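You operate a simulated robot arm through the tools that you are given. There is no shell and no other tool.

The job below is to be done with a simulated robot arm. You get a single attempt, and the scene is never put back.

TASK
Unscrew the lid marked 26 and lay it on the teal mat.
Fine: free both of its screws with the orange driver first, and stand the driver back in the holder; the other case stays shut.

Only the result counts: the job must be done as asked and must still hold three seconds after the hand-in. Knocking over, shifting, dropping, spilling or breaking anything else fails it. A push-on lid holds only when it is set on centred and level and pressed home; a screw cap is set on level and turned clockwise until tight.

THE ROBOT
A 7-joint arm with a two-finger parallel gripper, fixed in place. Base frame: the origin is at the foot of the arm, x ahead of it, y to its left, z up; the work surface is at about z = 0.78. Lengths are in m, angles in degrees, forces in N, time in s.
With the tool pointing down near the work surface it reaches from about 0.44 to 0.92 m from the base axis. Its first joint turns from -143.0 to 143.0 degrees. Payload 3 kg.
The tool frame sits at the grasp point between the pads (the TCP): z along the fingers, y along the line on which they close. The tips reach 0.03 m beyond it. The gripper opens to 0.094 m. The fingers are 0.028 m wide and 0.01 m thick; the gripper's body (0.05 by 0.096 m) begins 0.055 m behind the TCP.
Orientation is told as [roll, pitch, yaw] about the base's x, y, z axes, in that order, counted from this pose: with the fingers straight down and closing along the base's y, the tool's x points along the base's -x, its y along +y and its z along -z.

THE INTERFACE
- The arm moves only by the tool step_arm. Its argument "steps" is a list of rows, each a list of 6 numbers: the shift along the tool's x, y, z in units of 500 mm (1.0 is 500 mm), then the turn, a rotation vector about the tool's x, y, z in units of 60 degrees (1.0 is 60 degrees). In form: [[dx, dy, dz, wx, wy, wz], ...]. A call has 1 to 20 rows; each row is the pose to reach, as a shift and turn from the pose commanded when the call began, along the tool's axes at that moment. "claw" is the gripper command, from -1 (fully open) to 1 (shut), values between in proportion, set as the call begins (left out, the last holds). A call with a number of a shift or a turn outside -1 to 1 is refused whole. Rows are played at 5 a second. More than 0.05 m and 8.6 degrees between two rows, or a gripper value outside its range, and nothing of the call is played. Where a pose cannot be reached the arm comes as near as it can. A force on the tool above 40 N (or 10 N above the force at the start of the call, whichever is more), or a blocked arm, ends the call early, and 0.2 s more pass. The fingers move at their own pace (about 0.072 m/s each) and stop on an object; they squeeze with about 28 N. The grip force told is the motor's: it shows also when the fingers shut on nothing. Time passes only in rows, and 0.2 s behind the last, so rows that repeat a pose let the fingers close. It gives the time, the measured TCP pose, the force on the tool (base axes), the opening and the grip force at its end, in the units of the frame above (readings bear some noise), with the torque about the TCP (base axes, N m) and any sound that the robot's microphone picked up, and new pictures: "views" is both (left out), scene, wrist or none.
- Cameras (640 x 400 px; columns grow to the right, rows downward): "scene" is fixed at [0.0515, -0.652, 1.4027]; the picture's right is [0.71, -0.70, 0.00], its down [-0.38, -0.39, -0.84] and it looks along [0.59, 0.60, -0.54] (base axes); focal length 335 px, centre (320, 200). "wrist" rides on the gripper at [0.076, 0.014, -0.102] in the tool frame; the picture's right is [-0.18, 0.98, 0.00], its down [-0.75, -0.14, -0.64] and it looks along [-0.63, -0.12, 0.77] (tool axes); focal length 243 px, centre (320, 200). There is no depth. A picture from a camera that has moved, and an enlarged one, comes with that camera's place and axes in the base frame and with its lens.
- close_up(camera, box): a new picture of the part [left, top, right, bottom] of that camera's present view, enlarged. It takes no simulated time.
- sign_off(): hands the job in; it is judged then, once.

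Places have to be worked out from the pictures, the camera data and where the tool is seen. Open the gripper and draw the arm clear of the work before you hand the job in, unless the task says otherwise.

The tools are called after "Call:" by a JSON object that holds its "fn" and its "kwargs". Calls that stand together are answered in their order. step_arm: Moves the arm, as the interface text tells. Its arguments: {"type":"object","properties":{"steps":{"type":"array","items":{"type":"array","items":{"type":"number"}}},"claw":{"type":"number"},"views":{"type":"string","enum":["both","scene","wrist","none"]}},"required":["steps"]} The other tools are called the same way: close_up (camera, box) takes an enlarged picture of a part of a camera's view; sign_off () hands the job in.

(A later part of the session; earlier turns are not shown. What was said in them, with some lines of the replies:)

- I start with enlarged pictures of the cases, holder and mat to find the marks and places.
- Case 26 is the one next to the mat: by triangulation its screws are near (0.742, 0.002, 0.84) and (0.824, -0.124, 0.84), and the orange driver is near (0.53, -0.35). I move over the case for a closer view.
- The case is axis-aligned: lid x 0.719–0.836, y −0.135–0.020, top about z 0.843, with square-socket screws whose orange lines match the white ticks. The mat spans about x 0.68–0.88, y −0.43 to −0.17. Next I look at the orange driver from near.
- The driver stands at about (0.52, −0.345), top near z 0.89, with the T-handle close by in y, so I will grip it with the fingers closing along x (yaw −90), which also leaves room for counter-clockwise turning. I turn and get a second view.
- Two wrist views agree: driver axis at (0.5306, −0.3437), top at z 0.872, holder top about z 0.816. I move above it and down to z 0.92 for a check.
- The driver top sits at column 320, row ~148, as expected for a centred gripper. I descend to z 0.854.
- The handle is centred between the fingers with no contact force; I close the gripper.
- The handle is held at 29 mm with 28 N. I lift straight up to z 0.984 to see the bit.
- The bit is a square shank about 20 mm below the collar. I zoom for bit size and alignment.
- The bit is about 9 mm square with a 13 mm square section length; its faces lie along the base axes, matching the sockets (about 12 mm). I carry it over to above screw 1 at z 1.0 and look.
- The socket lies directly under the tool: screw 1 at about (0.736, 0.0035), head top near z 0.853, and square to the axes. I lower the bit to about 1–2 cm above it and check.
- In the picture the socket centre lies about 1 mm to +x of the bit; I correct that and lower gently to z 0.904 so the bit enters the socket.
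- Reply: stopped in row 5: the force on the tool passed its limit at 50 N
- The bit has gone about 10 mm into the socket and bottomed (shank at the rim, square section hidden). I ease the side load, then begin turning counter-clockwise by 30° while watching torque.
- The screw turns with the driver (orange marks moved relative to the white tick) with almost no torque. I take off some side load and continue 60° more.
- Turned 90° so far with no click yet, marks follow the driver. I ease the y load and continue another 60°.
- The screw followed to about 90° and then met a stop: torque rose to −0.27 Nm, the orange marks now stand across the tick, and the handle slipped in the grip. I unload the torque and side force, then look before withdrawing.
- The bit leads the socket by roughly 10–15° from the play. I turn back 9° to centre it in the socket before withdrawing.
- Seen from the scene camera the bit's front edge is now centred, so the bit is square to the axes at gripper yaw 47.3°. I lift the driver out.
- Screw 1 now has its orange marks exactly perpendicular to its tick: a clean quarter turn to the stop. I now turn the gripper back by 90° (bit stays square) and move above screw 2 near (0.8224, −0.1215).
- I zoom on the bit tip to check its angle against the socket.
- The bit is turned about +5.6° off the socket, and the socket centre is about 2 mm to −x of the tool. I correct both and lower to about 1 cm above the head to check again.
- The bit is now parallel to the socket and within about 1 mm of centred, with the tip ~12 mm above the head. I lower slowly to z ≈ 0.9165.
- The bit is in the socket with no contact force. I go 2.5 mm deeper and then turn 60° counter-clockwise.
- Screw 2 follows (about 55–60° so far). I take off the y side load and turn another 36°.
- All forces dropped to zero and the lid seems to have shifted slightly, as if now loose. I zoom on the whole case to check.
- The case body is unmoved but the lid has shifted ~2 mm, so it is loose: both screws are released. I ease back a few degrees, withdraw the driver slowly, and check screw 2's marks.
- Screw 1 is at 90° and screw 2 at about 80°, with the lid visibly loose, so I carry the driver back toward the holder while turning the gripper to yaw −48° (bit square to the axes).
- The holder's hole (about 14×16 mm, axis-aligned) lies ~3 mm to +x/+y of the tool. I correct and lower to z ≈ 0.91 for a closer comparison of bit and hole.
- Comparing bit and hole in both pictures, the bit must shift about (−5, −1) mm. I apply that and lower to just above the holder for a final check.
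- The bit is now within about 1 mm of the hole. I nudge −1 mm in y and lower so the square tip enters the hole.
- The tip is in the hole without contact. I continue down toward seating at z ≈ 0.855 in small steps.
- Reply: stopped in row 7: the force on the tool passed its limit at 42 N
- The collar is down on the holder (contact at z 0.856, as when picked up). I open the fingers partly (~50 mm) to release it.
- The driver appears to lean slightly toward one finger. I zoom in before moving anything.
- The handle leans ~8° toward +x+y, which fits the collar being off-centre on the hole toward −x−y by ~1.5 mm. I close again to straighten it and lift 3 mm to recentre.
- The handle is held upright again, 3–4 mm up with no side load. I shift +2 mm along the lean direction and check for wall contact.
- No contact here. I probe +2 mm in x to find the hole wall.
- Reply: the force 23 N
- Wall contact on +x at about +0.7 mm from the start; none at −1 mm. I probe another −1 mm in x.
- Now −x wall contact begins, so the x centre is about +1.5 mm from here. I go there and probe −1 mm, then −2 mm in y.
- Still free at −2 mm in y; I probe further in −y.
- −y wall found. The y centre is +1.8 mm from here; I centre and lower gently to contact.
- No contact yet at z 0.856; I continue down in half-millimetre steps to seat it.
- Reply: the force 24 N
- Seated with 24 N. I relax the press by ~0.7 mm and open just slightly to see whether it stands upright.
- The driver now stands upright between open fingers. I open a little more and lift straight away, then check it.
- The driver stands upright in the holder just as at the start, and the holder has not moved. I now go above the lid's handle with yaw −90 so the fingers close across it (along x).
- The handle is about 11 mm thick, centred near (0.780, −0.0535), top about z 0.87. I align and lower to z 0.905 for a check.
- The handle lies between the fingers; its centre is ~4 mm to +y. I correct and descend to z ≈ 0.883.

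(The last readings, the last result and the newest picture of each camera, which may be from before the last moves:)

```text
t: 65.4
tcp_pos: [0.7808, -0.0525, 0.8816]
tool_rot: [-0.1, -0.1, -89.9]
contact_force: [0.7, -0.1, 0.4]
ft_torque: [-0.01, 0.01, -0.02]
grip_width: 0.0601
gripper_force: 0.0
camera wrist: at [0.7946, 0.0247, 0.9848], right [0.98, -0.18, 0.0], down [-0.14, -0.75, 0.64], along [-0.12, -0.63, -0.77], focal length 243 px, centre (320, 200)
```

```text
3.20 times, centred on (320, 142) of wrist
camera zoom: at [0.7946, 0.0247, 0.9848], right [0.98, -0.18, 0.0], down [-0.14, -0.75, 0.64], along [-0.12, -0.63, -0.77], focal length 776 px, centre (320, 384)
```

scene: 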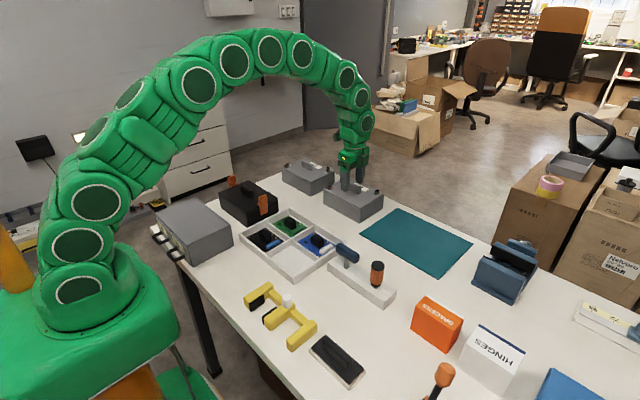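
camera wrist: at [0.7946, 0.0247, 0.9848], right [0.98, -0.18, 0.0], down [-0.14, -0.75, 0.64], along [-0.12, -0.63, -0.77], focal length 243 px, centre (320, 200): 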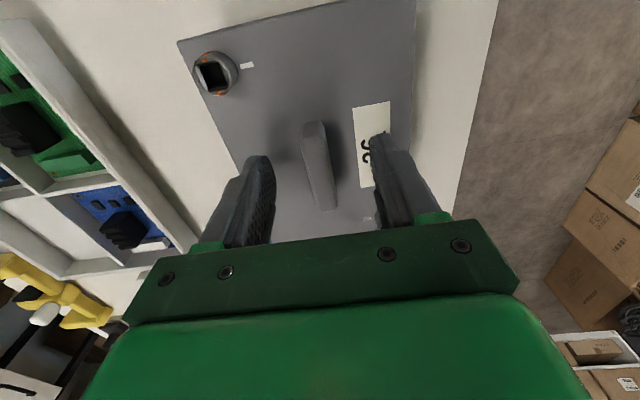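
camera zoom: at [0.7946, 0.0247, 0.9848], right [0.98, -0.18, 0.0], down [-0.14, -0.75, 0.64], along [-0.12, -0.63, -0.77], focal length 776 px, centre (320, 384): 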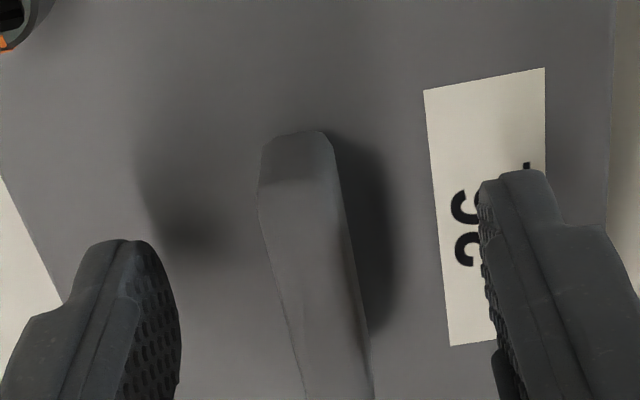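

The fingertips flank the handle just above the lid. I close on the handle.

Call:
{"fn": "step_arm", "kwargs": {"steps": [[0, 0, 0, 0, 0, 0], [0, 0, 0, 0, 0, 0], [0, 0, 0, 0, 0, 0], [0, 0, 0, 0, 0, 0], [0, 0, 0, 0, 0, 0]], "claw": 1, "views": "wrist"}}

Call:
{"fn": "close_up", "kwargs": {"camera": "scene", "box": [310, 155, 400, 225]}}

```text
t: 66.6
tcp_pos: [0.7804, -0.0519, 0.8818]
tool_rot: [0.0, 0.0, -90.0]
contact_force: [0.6, -0.4, 1.2]
ft_torque: [-0.07, -0.02, -0.01]
grip_width: 0.0132
gripper_force: 28.2
camera wrist: at [0.7946, 0.0247, 0.985], right [0.98, -0.18, 0.0], down [-0.14, -0.75, 0.64], along [-0.12, -0.63, -0.77], focal length 243 px, centre (320, 200)
```

wrist: 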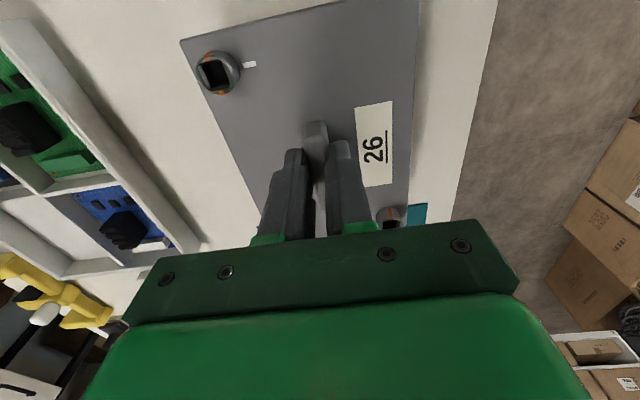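

```text
5.71 times, centred on (355, 190) of scene
camera zoom: at [0.0515, -0.652, 1.4027], right [0.71, -0.7, 0.0], down [-0.38, -0.39, -0.84], along [0.59, 0.6, -0.54], focal length 1916 px, centre (120, 257)
```

zoom: 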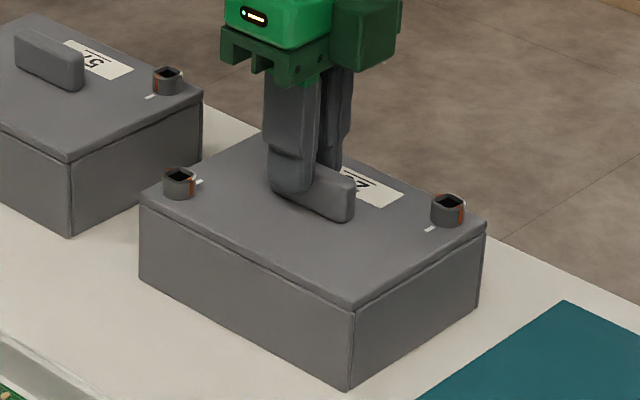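

The handle is gripped (13 mm) and the lid shifted a hair with it, so it is loose. I lift slowly 10 mm and check force and case.

Call:
{"fn": "step_arm", "kwargs": {"steps": [[0, 0, -0.004, 0, 0, 0], [0, 0, -0.008, 0, 0, 0], [0, 0, -0.014, 0, 0, 0], [0, 0, -0.02, 0, 0, 0], [0, 0, -0.02, 0, 0, 0]], "views": "scene"}}

Call:
{"fn": "close_up", "kwargs": {"camera": "scene", "box": [310, 155, 400, 225]}}

```text
t: 67.8
tcp_pos: [0.7798, -0.052, 0.8932]
tool_rot: [0.1, 0.0, -89.9]
contact_force: [-0.4, 0.4, -0.2]
ft_torque: [0.03, -0.01, 0.01]
grip_width: 0.0132
gripper_force: 27.8
```

scene: 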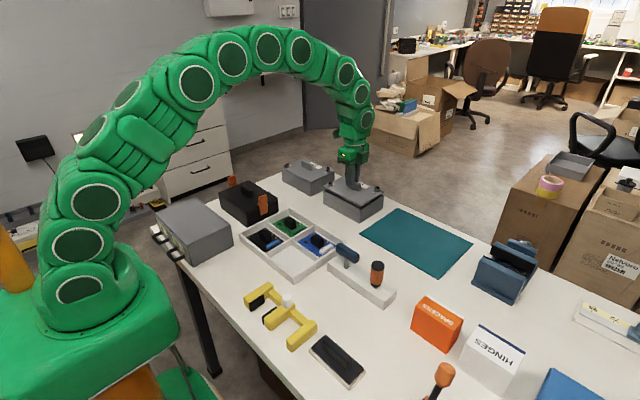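

```text
5.71 times, centred on (355, 190) of scene
camera zoom: at [0.0515, -0.652, 1.4027], right [0.71, -0.7, 0.0], down [-0.38, -0.39, -0.84], along [0.59, 0.6, -0.54], focal length 1916 px, centre (120, 257)
```

zoom: 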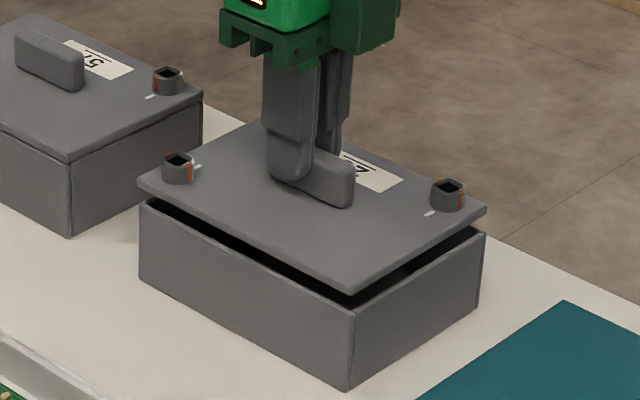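

The lid is free and the case stayed put. I raise it well clear and look at its underside before carrying it to the mat.

Call:
{"fn": "step_arm", "kwargs": {"steps": [[0, 0, -0.05, 0, 0, 0], [0, 0, -0.1, 0, 0, 0], [0, 0, -0.15, 0, 0, 0], [0, 0, -0.15, 0, 0, 0]]}}

Call:
{"fn": "close_up", "kwargs": {"camera": "scene", "box": [300, 130, 420, 225]}}

```text
t: 68.8
tcp_pos: [0.7798, -0.052, 0.9661]
tool_rot: [0.0, 0.0, -89.9]
contact_force: [-1.0, 0.5, -0.5]
ft_torque: [0.02, -0.03, 0.01]
grip_width: 0.0133
gripper_force: 28.3
camera wrist: at [0.7941, 0.0265, 1.0695], right [0.98, -0.18, 0.0], down [-0.14, -0.75, 0.64], along [-0.12, -0.63, -0.77], focal length 243 px, centre (320, 200)
```

scene: 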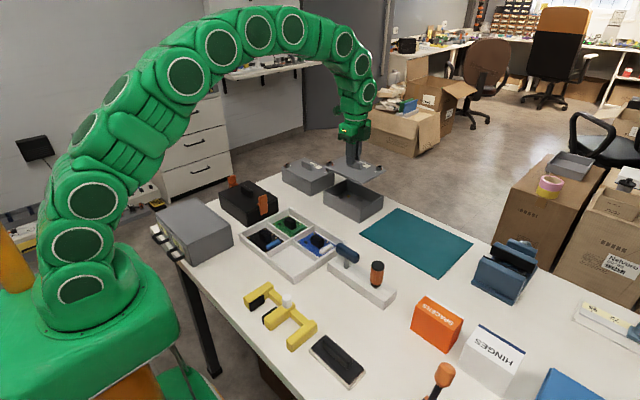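
wrist: 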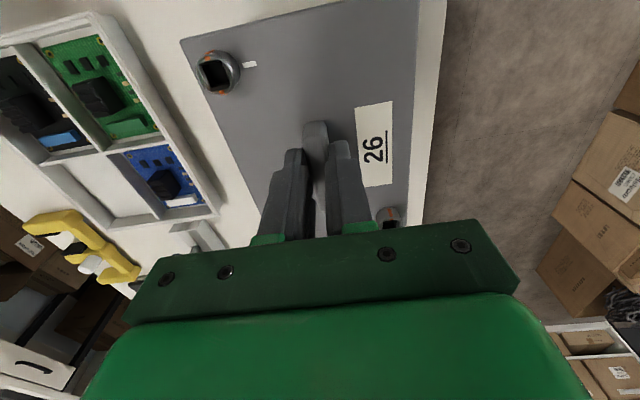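

```text
4.21 times, centred on (360, 178) of scene
camera zoom: at [0.0515, -0.652, 1.4027], right [0.71, -0.7, 0.0], down [-0.38, -0.39, -0.84], along [0.59, 0.6, -0.54], focal length 1412 px, centre (152, 295)
```

zoom: 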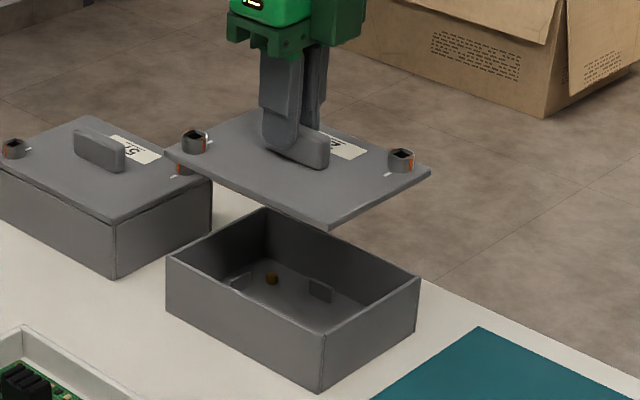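

The lid is a plain flat plate, level in the grip. I carry it over the middle of the teal mat (about (0.781, −0.30)).

Call:
{"fn": "step_arm", "kwargs": {"steps": [[-0.07, 0.001, 0, 0, 0, 0], [-0.14, 0.002, 0, 0, 0, 0], [-0.21, 0.003, 0, 0, 0, 0], [-0.28, 0.004, 0, 0, 0, 0], [-0.35, 0.005, 0, 0, 0, 0], [-0.42, 0.007, 0, 0, 0, 0], [-0.486, 0.008, 0, 0, 0, 0], [-0.486, 0.008, 0, 0, 0, 0]]}}

Call:
{"fn": "close_up", "kwargs": {"camera": "scene", "box": [340, 150, 490, 290]}}

```text
t: 70.6
tcp_pos: [0.7836, -0.2951, 0.9662]
tool_rot: [0.0, -0.1, -90.0]
contact_force: [0.3, 0.3, -1.6]
ft_torque: [0.02, -0.05, -0.04]
grip_width: 0.0132
gripper_force: 27.9
camera wrist: at [0.7977, -0.2182, 1.0686], right [0.98, -0.18, 0.0], down [-0.14, -0.75, 0.64], along [-0.12, -0.63, -0.77], focal length 243 px, centre (320, 200)
```

scene: 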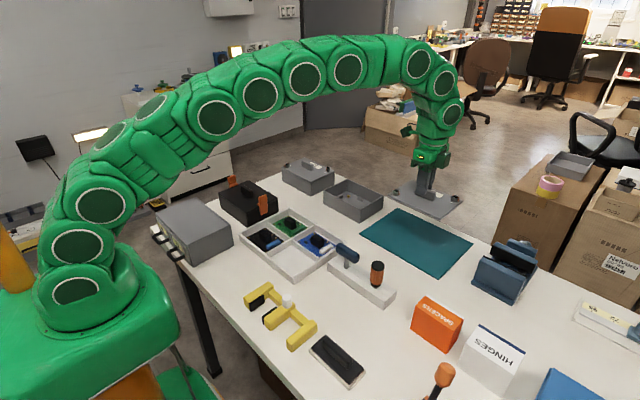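
wrist: 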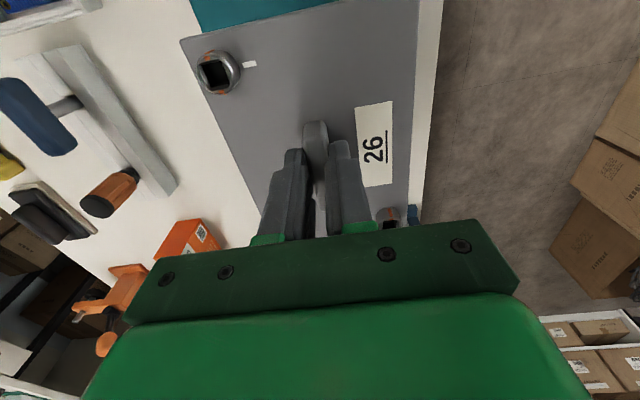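

```text
2.86 times, centred on (415, 220) of scene
camera zoom: at [0.0515, -0.652, 1.4027], right [0.71, -0.7, 0.0], down [-0.38, -0.39, -0.84], along [0.59, 0.6, -0.54], focal length 958 px, centre (49, 143)
```

zoom: 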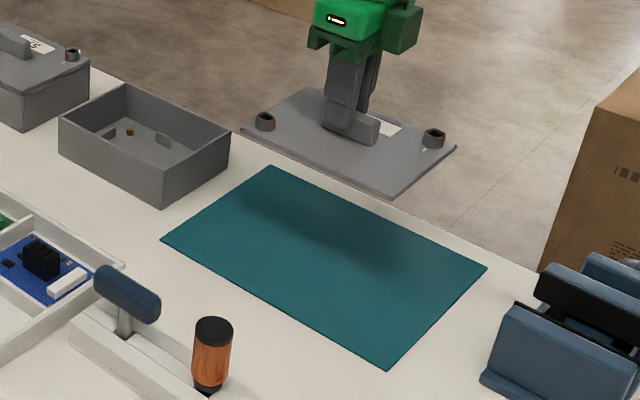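

The lid hovers over the mat. I lower to z 0.85 and look.

Call:
{"fn": "step_arm", "kwargs": {"steps": [[0, 0, 0.05, 0, 0, 0], [0, 0, 0.1, 0, 0, 0], [0, 0, 0.15, 0, 0, 0], [0, 0, 0.2, 0, 0, 0], [0, 0, 0.232, 0, 0, 0], [0, 0, 0.232, 0, 0, 0]]}}

Call:
{"fn": "close_up", "kwargs": {"camera": "scene", "box": [340, 180, 490, 290]}}

```text
t: 72.0
tcp_pos: [0.7832, -0.2955, 0.8521]
tool_rot: [0.2, -0.1, -90.0]
contact_force: [-0.3, -0.9, -0.2]
ft_torque: [0.0, 0.02, -0.02]
grip_width: 0.0128
gripper_force: 27.5
camera wrist: at [0.7972, -0.2179, 0.9539], right [0.98, -0.18, 0.0], down [-0.14, -0.75, 0.64], along [-0.12, -0.63, -0.77], focal length 243 px, centre (320, 200)
```

scene: 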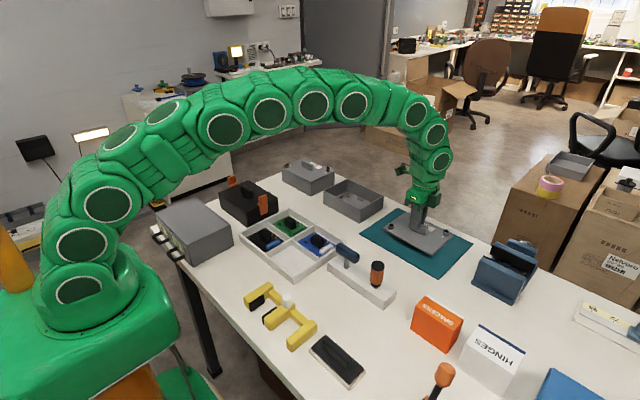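
wrist: 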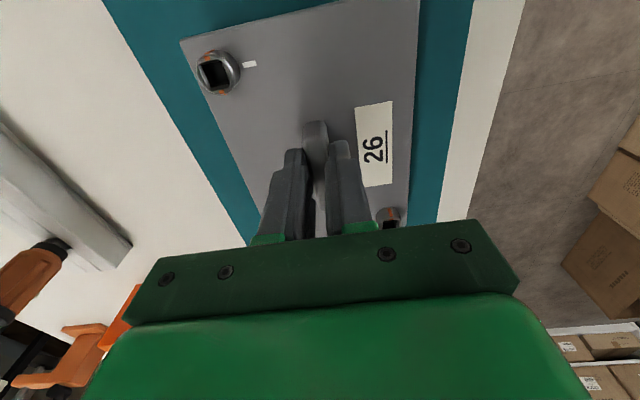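

```text
3.64 times, centred on (415, 235) of scene
camera zoom: at [0.0515, -0.652, 1.4027], right [0.71, -0.7, 0.0], down [-0.38, -0.39, -0.84], along [0.59, 0.6, -0.54], focal length 1219 px, centre (-26, 73)
```

zoom: 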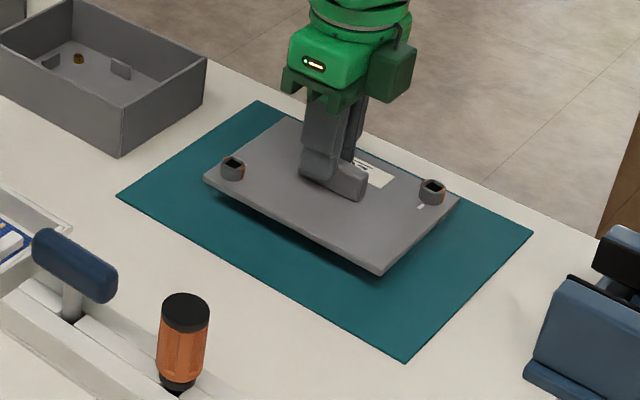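

The lid is inside the mat's outline. I lower slowly until it touches.

Call:
{"fn": "step_arm", "kwargs": {"steps": [[0, 0, 0.014, 0, 0, 0], [0, 0, 0.026, 0, 0, 0], [0, 0, 0.034, 0, 0, 0], [0, 0, 0.04, 0, 0, 0], [0, 0, 0.045, 0, 0, 0], [0, 0, 0.049, 0, 0, 0]], "views": "scene"}}

Call:
{"fn": "close_up", "kwargs": {"camera": "scene", "box": [360, 195, 470, 270]}}

```text
t: 73.4
tcp_pos: [0.7836, -0.2949, 0.8286]
tool_rot: [0.3, -0.2, -90.1]
contact_force: [-0.1, -5.9, 23.9]
ft_torque: [-0.16, 0.12, -0.01]
grip_width: 0.0135
gripper_force: 27.7
```

scene: 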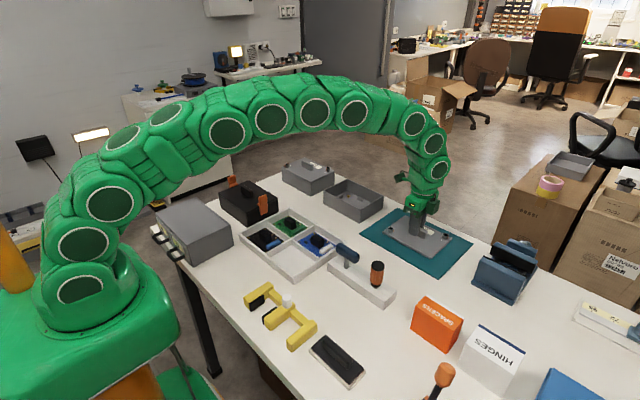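

```text
5.33 times, centred on (415, 232) of scene
camera zoom: at [0.0515, -0.652, 1.4027], right [0.71, -0.7, 0.0], down [-0.38, -0.39, -0.84], along [0.59, 0.6, -0.54], focal length 1788 px, centre (-187, 27)
```

zoom: 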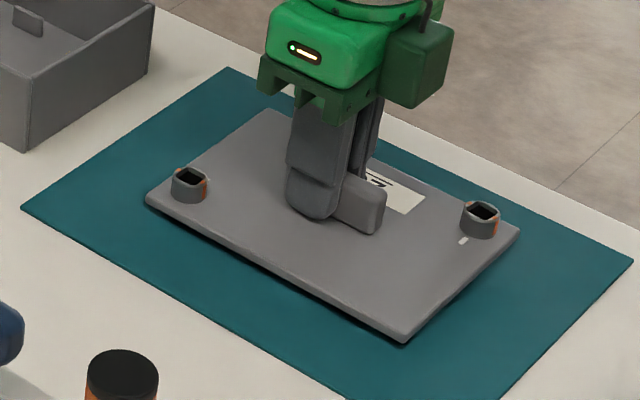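

The lid lies flat on the mat (24 N contact). I relax slightly, open the fingers, and lift away.

Call:
{"fn": "step_arm", "kwargs": {"steps": [[0, 0, -0.001, 0, 0, 0], [0, 0, -0.001, 0, 0, 0]], "views": "none"}}

Call:
{"fn": "step_arm", "kwargs": {"steps": [[0, 0, 0, 0, 0, 0], [0, 0, 0, 0, 0, 0], [0, 0, 0, 0, 0, 0], [0, 0, 0, 0, 0, 0], [0, 0, -0.03, 0, 0, 0], [0, 0, -0.08, 0, 0, 0], [0, 0, -0.16, 0, 0, 0], [0, 0, -0.24, 0, 0, 0], [0, 0, -0.32, 0, 0, 0], [0, 0, -0.32, 0, 0, 0]], "claw": -0.28}}

Call:
{"fn": "close_up", "kwargs": {"camera": "scene", "box": [340, 180, 490, 290]}}

```text
t: 74.0
tcp_pos: [0.7847, -0.2945, 0.8287]
tool_rot: [0.1, 0.0, -90.0]
contact_force: [8.1, -8.7, 12.2]
ft_torque: [-0.57, -0.17, 0.04]
grip_width: 0.0132
gripper_force: 27.8
```

```text
t: 76.2
tcp_pos: [0.7827, -0.2953, 0.9879]
tool_rot: [0.0, 0.0, -90.1]
contact_force: [0.0, 0.1, 0.7]
ft_torque: [0.0, -0.01, 0.0]
grip_width: 0.06
gripper_force: 0.0
camera wrist: at [0.7966, -0.2183, 1.0907], right [0.98, -0.18, 0.0], down [-0.14, -0.75, 0.64], along [-0.12, -0.63, -0.77], focal length 243 px, centre (320, 200)
```

scene: 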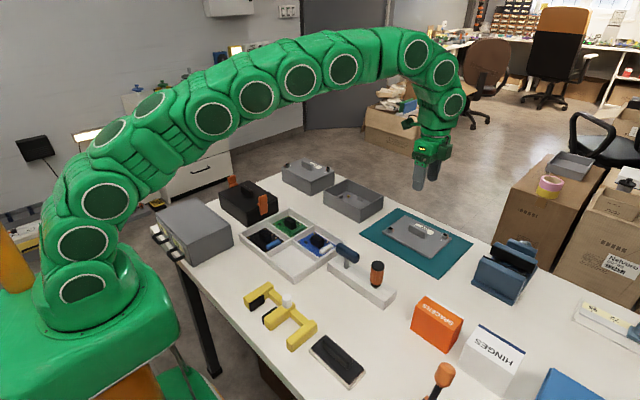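
wrist: 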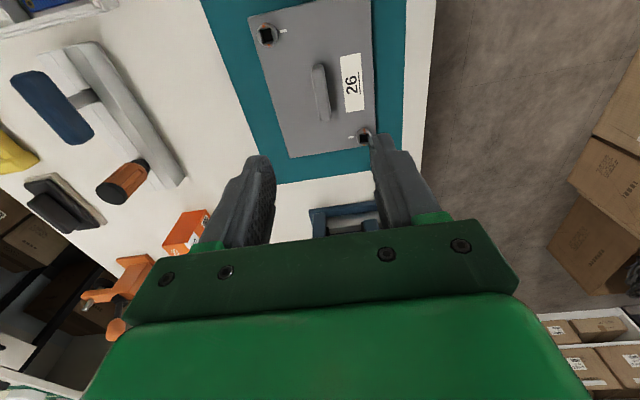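

```text
3.64 times, centred on (415, 235) of scene
camera zoom: at [0.0515, -0.652, 1.4027], right [0.71, -0.7, 0.0], down [-0.38, -0.39, -0.84], along [0.59, 0.6, -0.54], focal length 1219 px, centre (-26, 73)
```

zoom: 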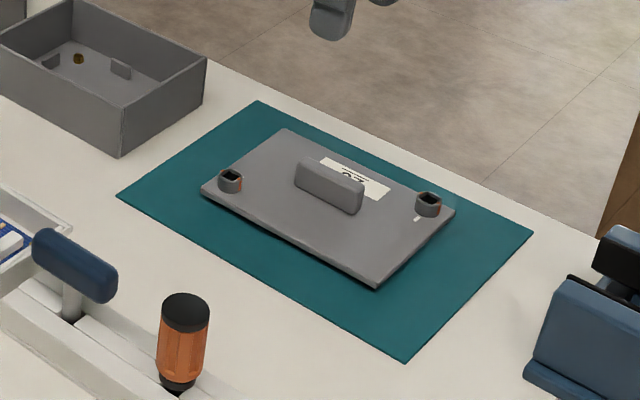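

The lid lies flat within the mat, the driver stands in the holder, and case 57 is untouched. I fully open the gripper and draw the arm clear.

Call:
{"fn": "step_arm", "kwargs": {"steps": [[0, 0, -0.08, 0, 0, 0], [0, -0.02, -0.16, 0, 0, 0], [0.06, -0.07, -0.2, 0, 0, 0], [0.12, -0.12, -0.22, 0, 0, 0], [0.18, -0.17, -0.22, 0, 0, 0], [0.25, -0.22, -0.22, 0, 0, 0], [0.31, -0.27, -0.22, 0, 0, 0], [0.37, -0.31, -0.22, 0, 0, 0], [0.43, -0.34, -0.22, 0, 0, 0], [0.49, -0.36, -0.22, 0, 0, 0], [0.49, -0.36, -0.22, 0, 0, 0]], "claw": -1}}

Call:
{"fn": "close_up", "kwargs": {"camera": "scene", "box": [260, 140, 480, 310]}}

Call:
{"fn": "close_up", "kwargs": {"camera": "scene", "box": [340, 245, 410, 300]}}

Call:
{"fn": "close_up", "kwargs": {"camera": "scene", "box": [380, 205, 460, 265]}}

```text
t: 78.6
tcp_pos: [0.6023, -0.0511, 1.0968]
tool_rot: [0.1, 0.0, -90.1]
contact_force: [0.5, -0.2, 0.6]
ft_torque: [-0.01, -0.01, 0.01]
grip_width: 0.0938
gripper_force: 0.2
camera wrist: at [0.616, 0.0267, 1.1992], right [0.98, -0.19, 0.0], down [-0.14, -0.75, 0.64], along [-0.12, -0.63, -0.77], focal length 243 px, centre (320, 200)
```

scene: 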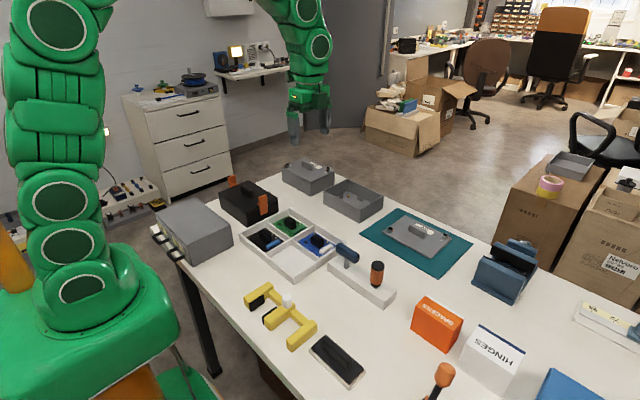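
wrist: 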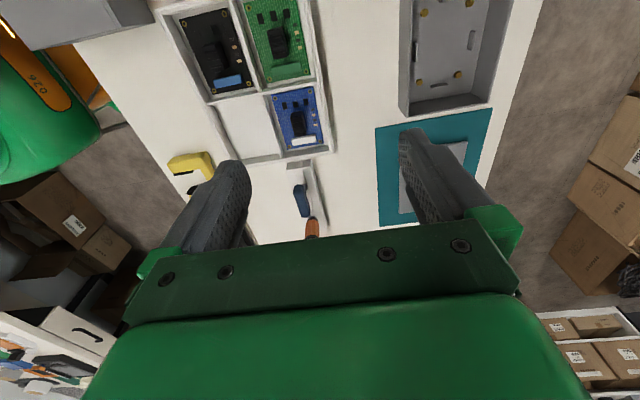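

```text
2.35 times, centred on (370, 225) of scene
camera zoom: at [0.0515, -0.652, 1.4027], right [0.71, -0.7, 0.0], down [-0.38, -0.39, -0.84], along [0.59, 0.6, -0.54], focal length 789 px, centre (202, 141)
```

zoom: 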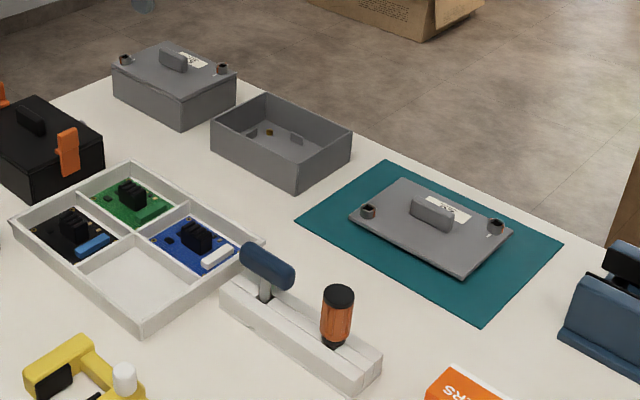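

```text
7.27 times, centred on (375, 272) of scene
camera zoom: at [0.0515, -0.652, 1.4027], right [0.71, -0.7, 0.0], down [-0.38, -0.39, -0.84], along [0.59, 0.6, -0.54], focal length 2439 px, centre (-80, -327)
```

zoom: 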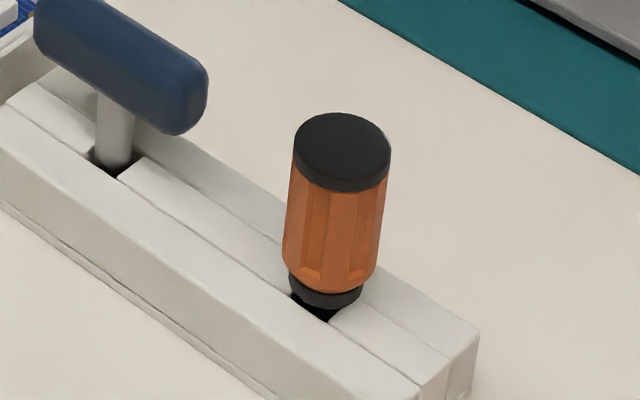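

```text
6.67 times, centred on (420, 235) of scene
camera zoom: at [0.0515, -0.652, 1.4027], right [0.71, -0.7, 0.0], down [-0.38, -0.39, -0.84], along [0.59, 0.6, -0.54], focal length 2235 px, centre (-347, -33)
```

zoom: 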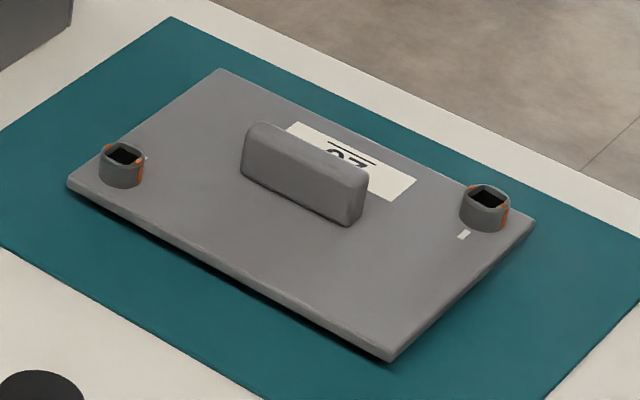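

Final check: lid 26 rests flat inside the teal mat with both screws turned, the driver stands upright in the holder, case 57 is shut, and the arm is clear with the gripper open. I hand the job in.

Call:
{"fn": "sign_off", "kwargs": {}}

```text
The job is handed in.
```

The lid marked 26 is off and lying flat on the teal mat, and I have handed the job in. I don't have the judge's result.

- **Screws:** I turned both counter-clockwise with the orange driver. The first reached its stop at about 90°. The second turned about 80°, and I did not take it further because the lid came loose there. The lid then lifted off without any resistance.
- **Driver:** It stands upright in its holder. On the first try it leaned about 8°, so I gripped it again, centred it in the hole and set it back down. To find the centre I pressed it lightly against the sides of the hole. The holder looked to be in its original place afterwards.
- **Everything else:** Case 57 is still shut and the body of case 26 stayed where it was. The arm is clear, with the gripper open.
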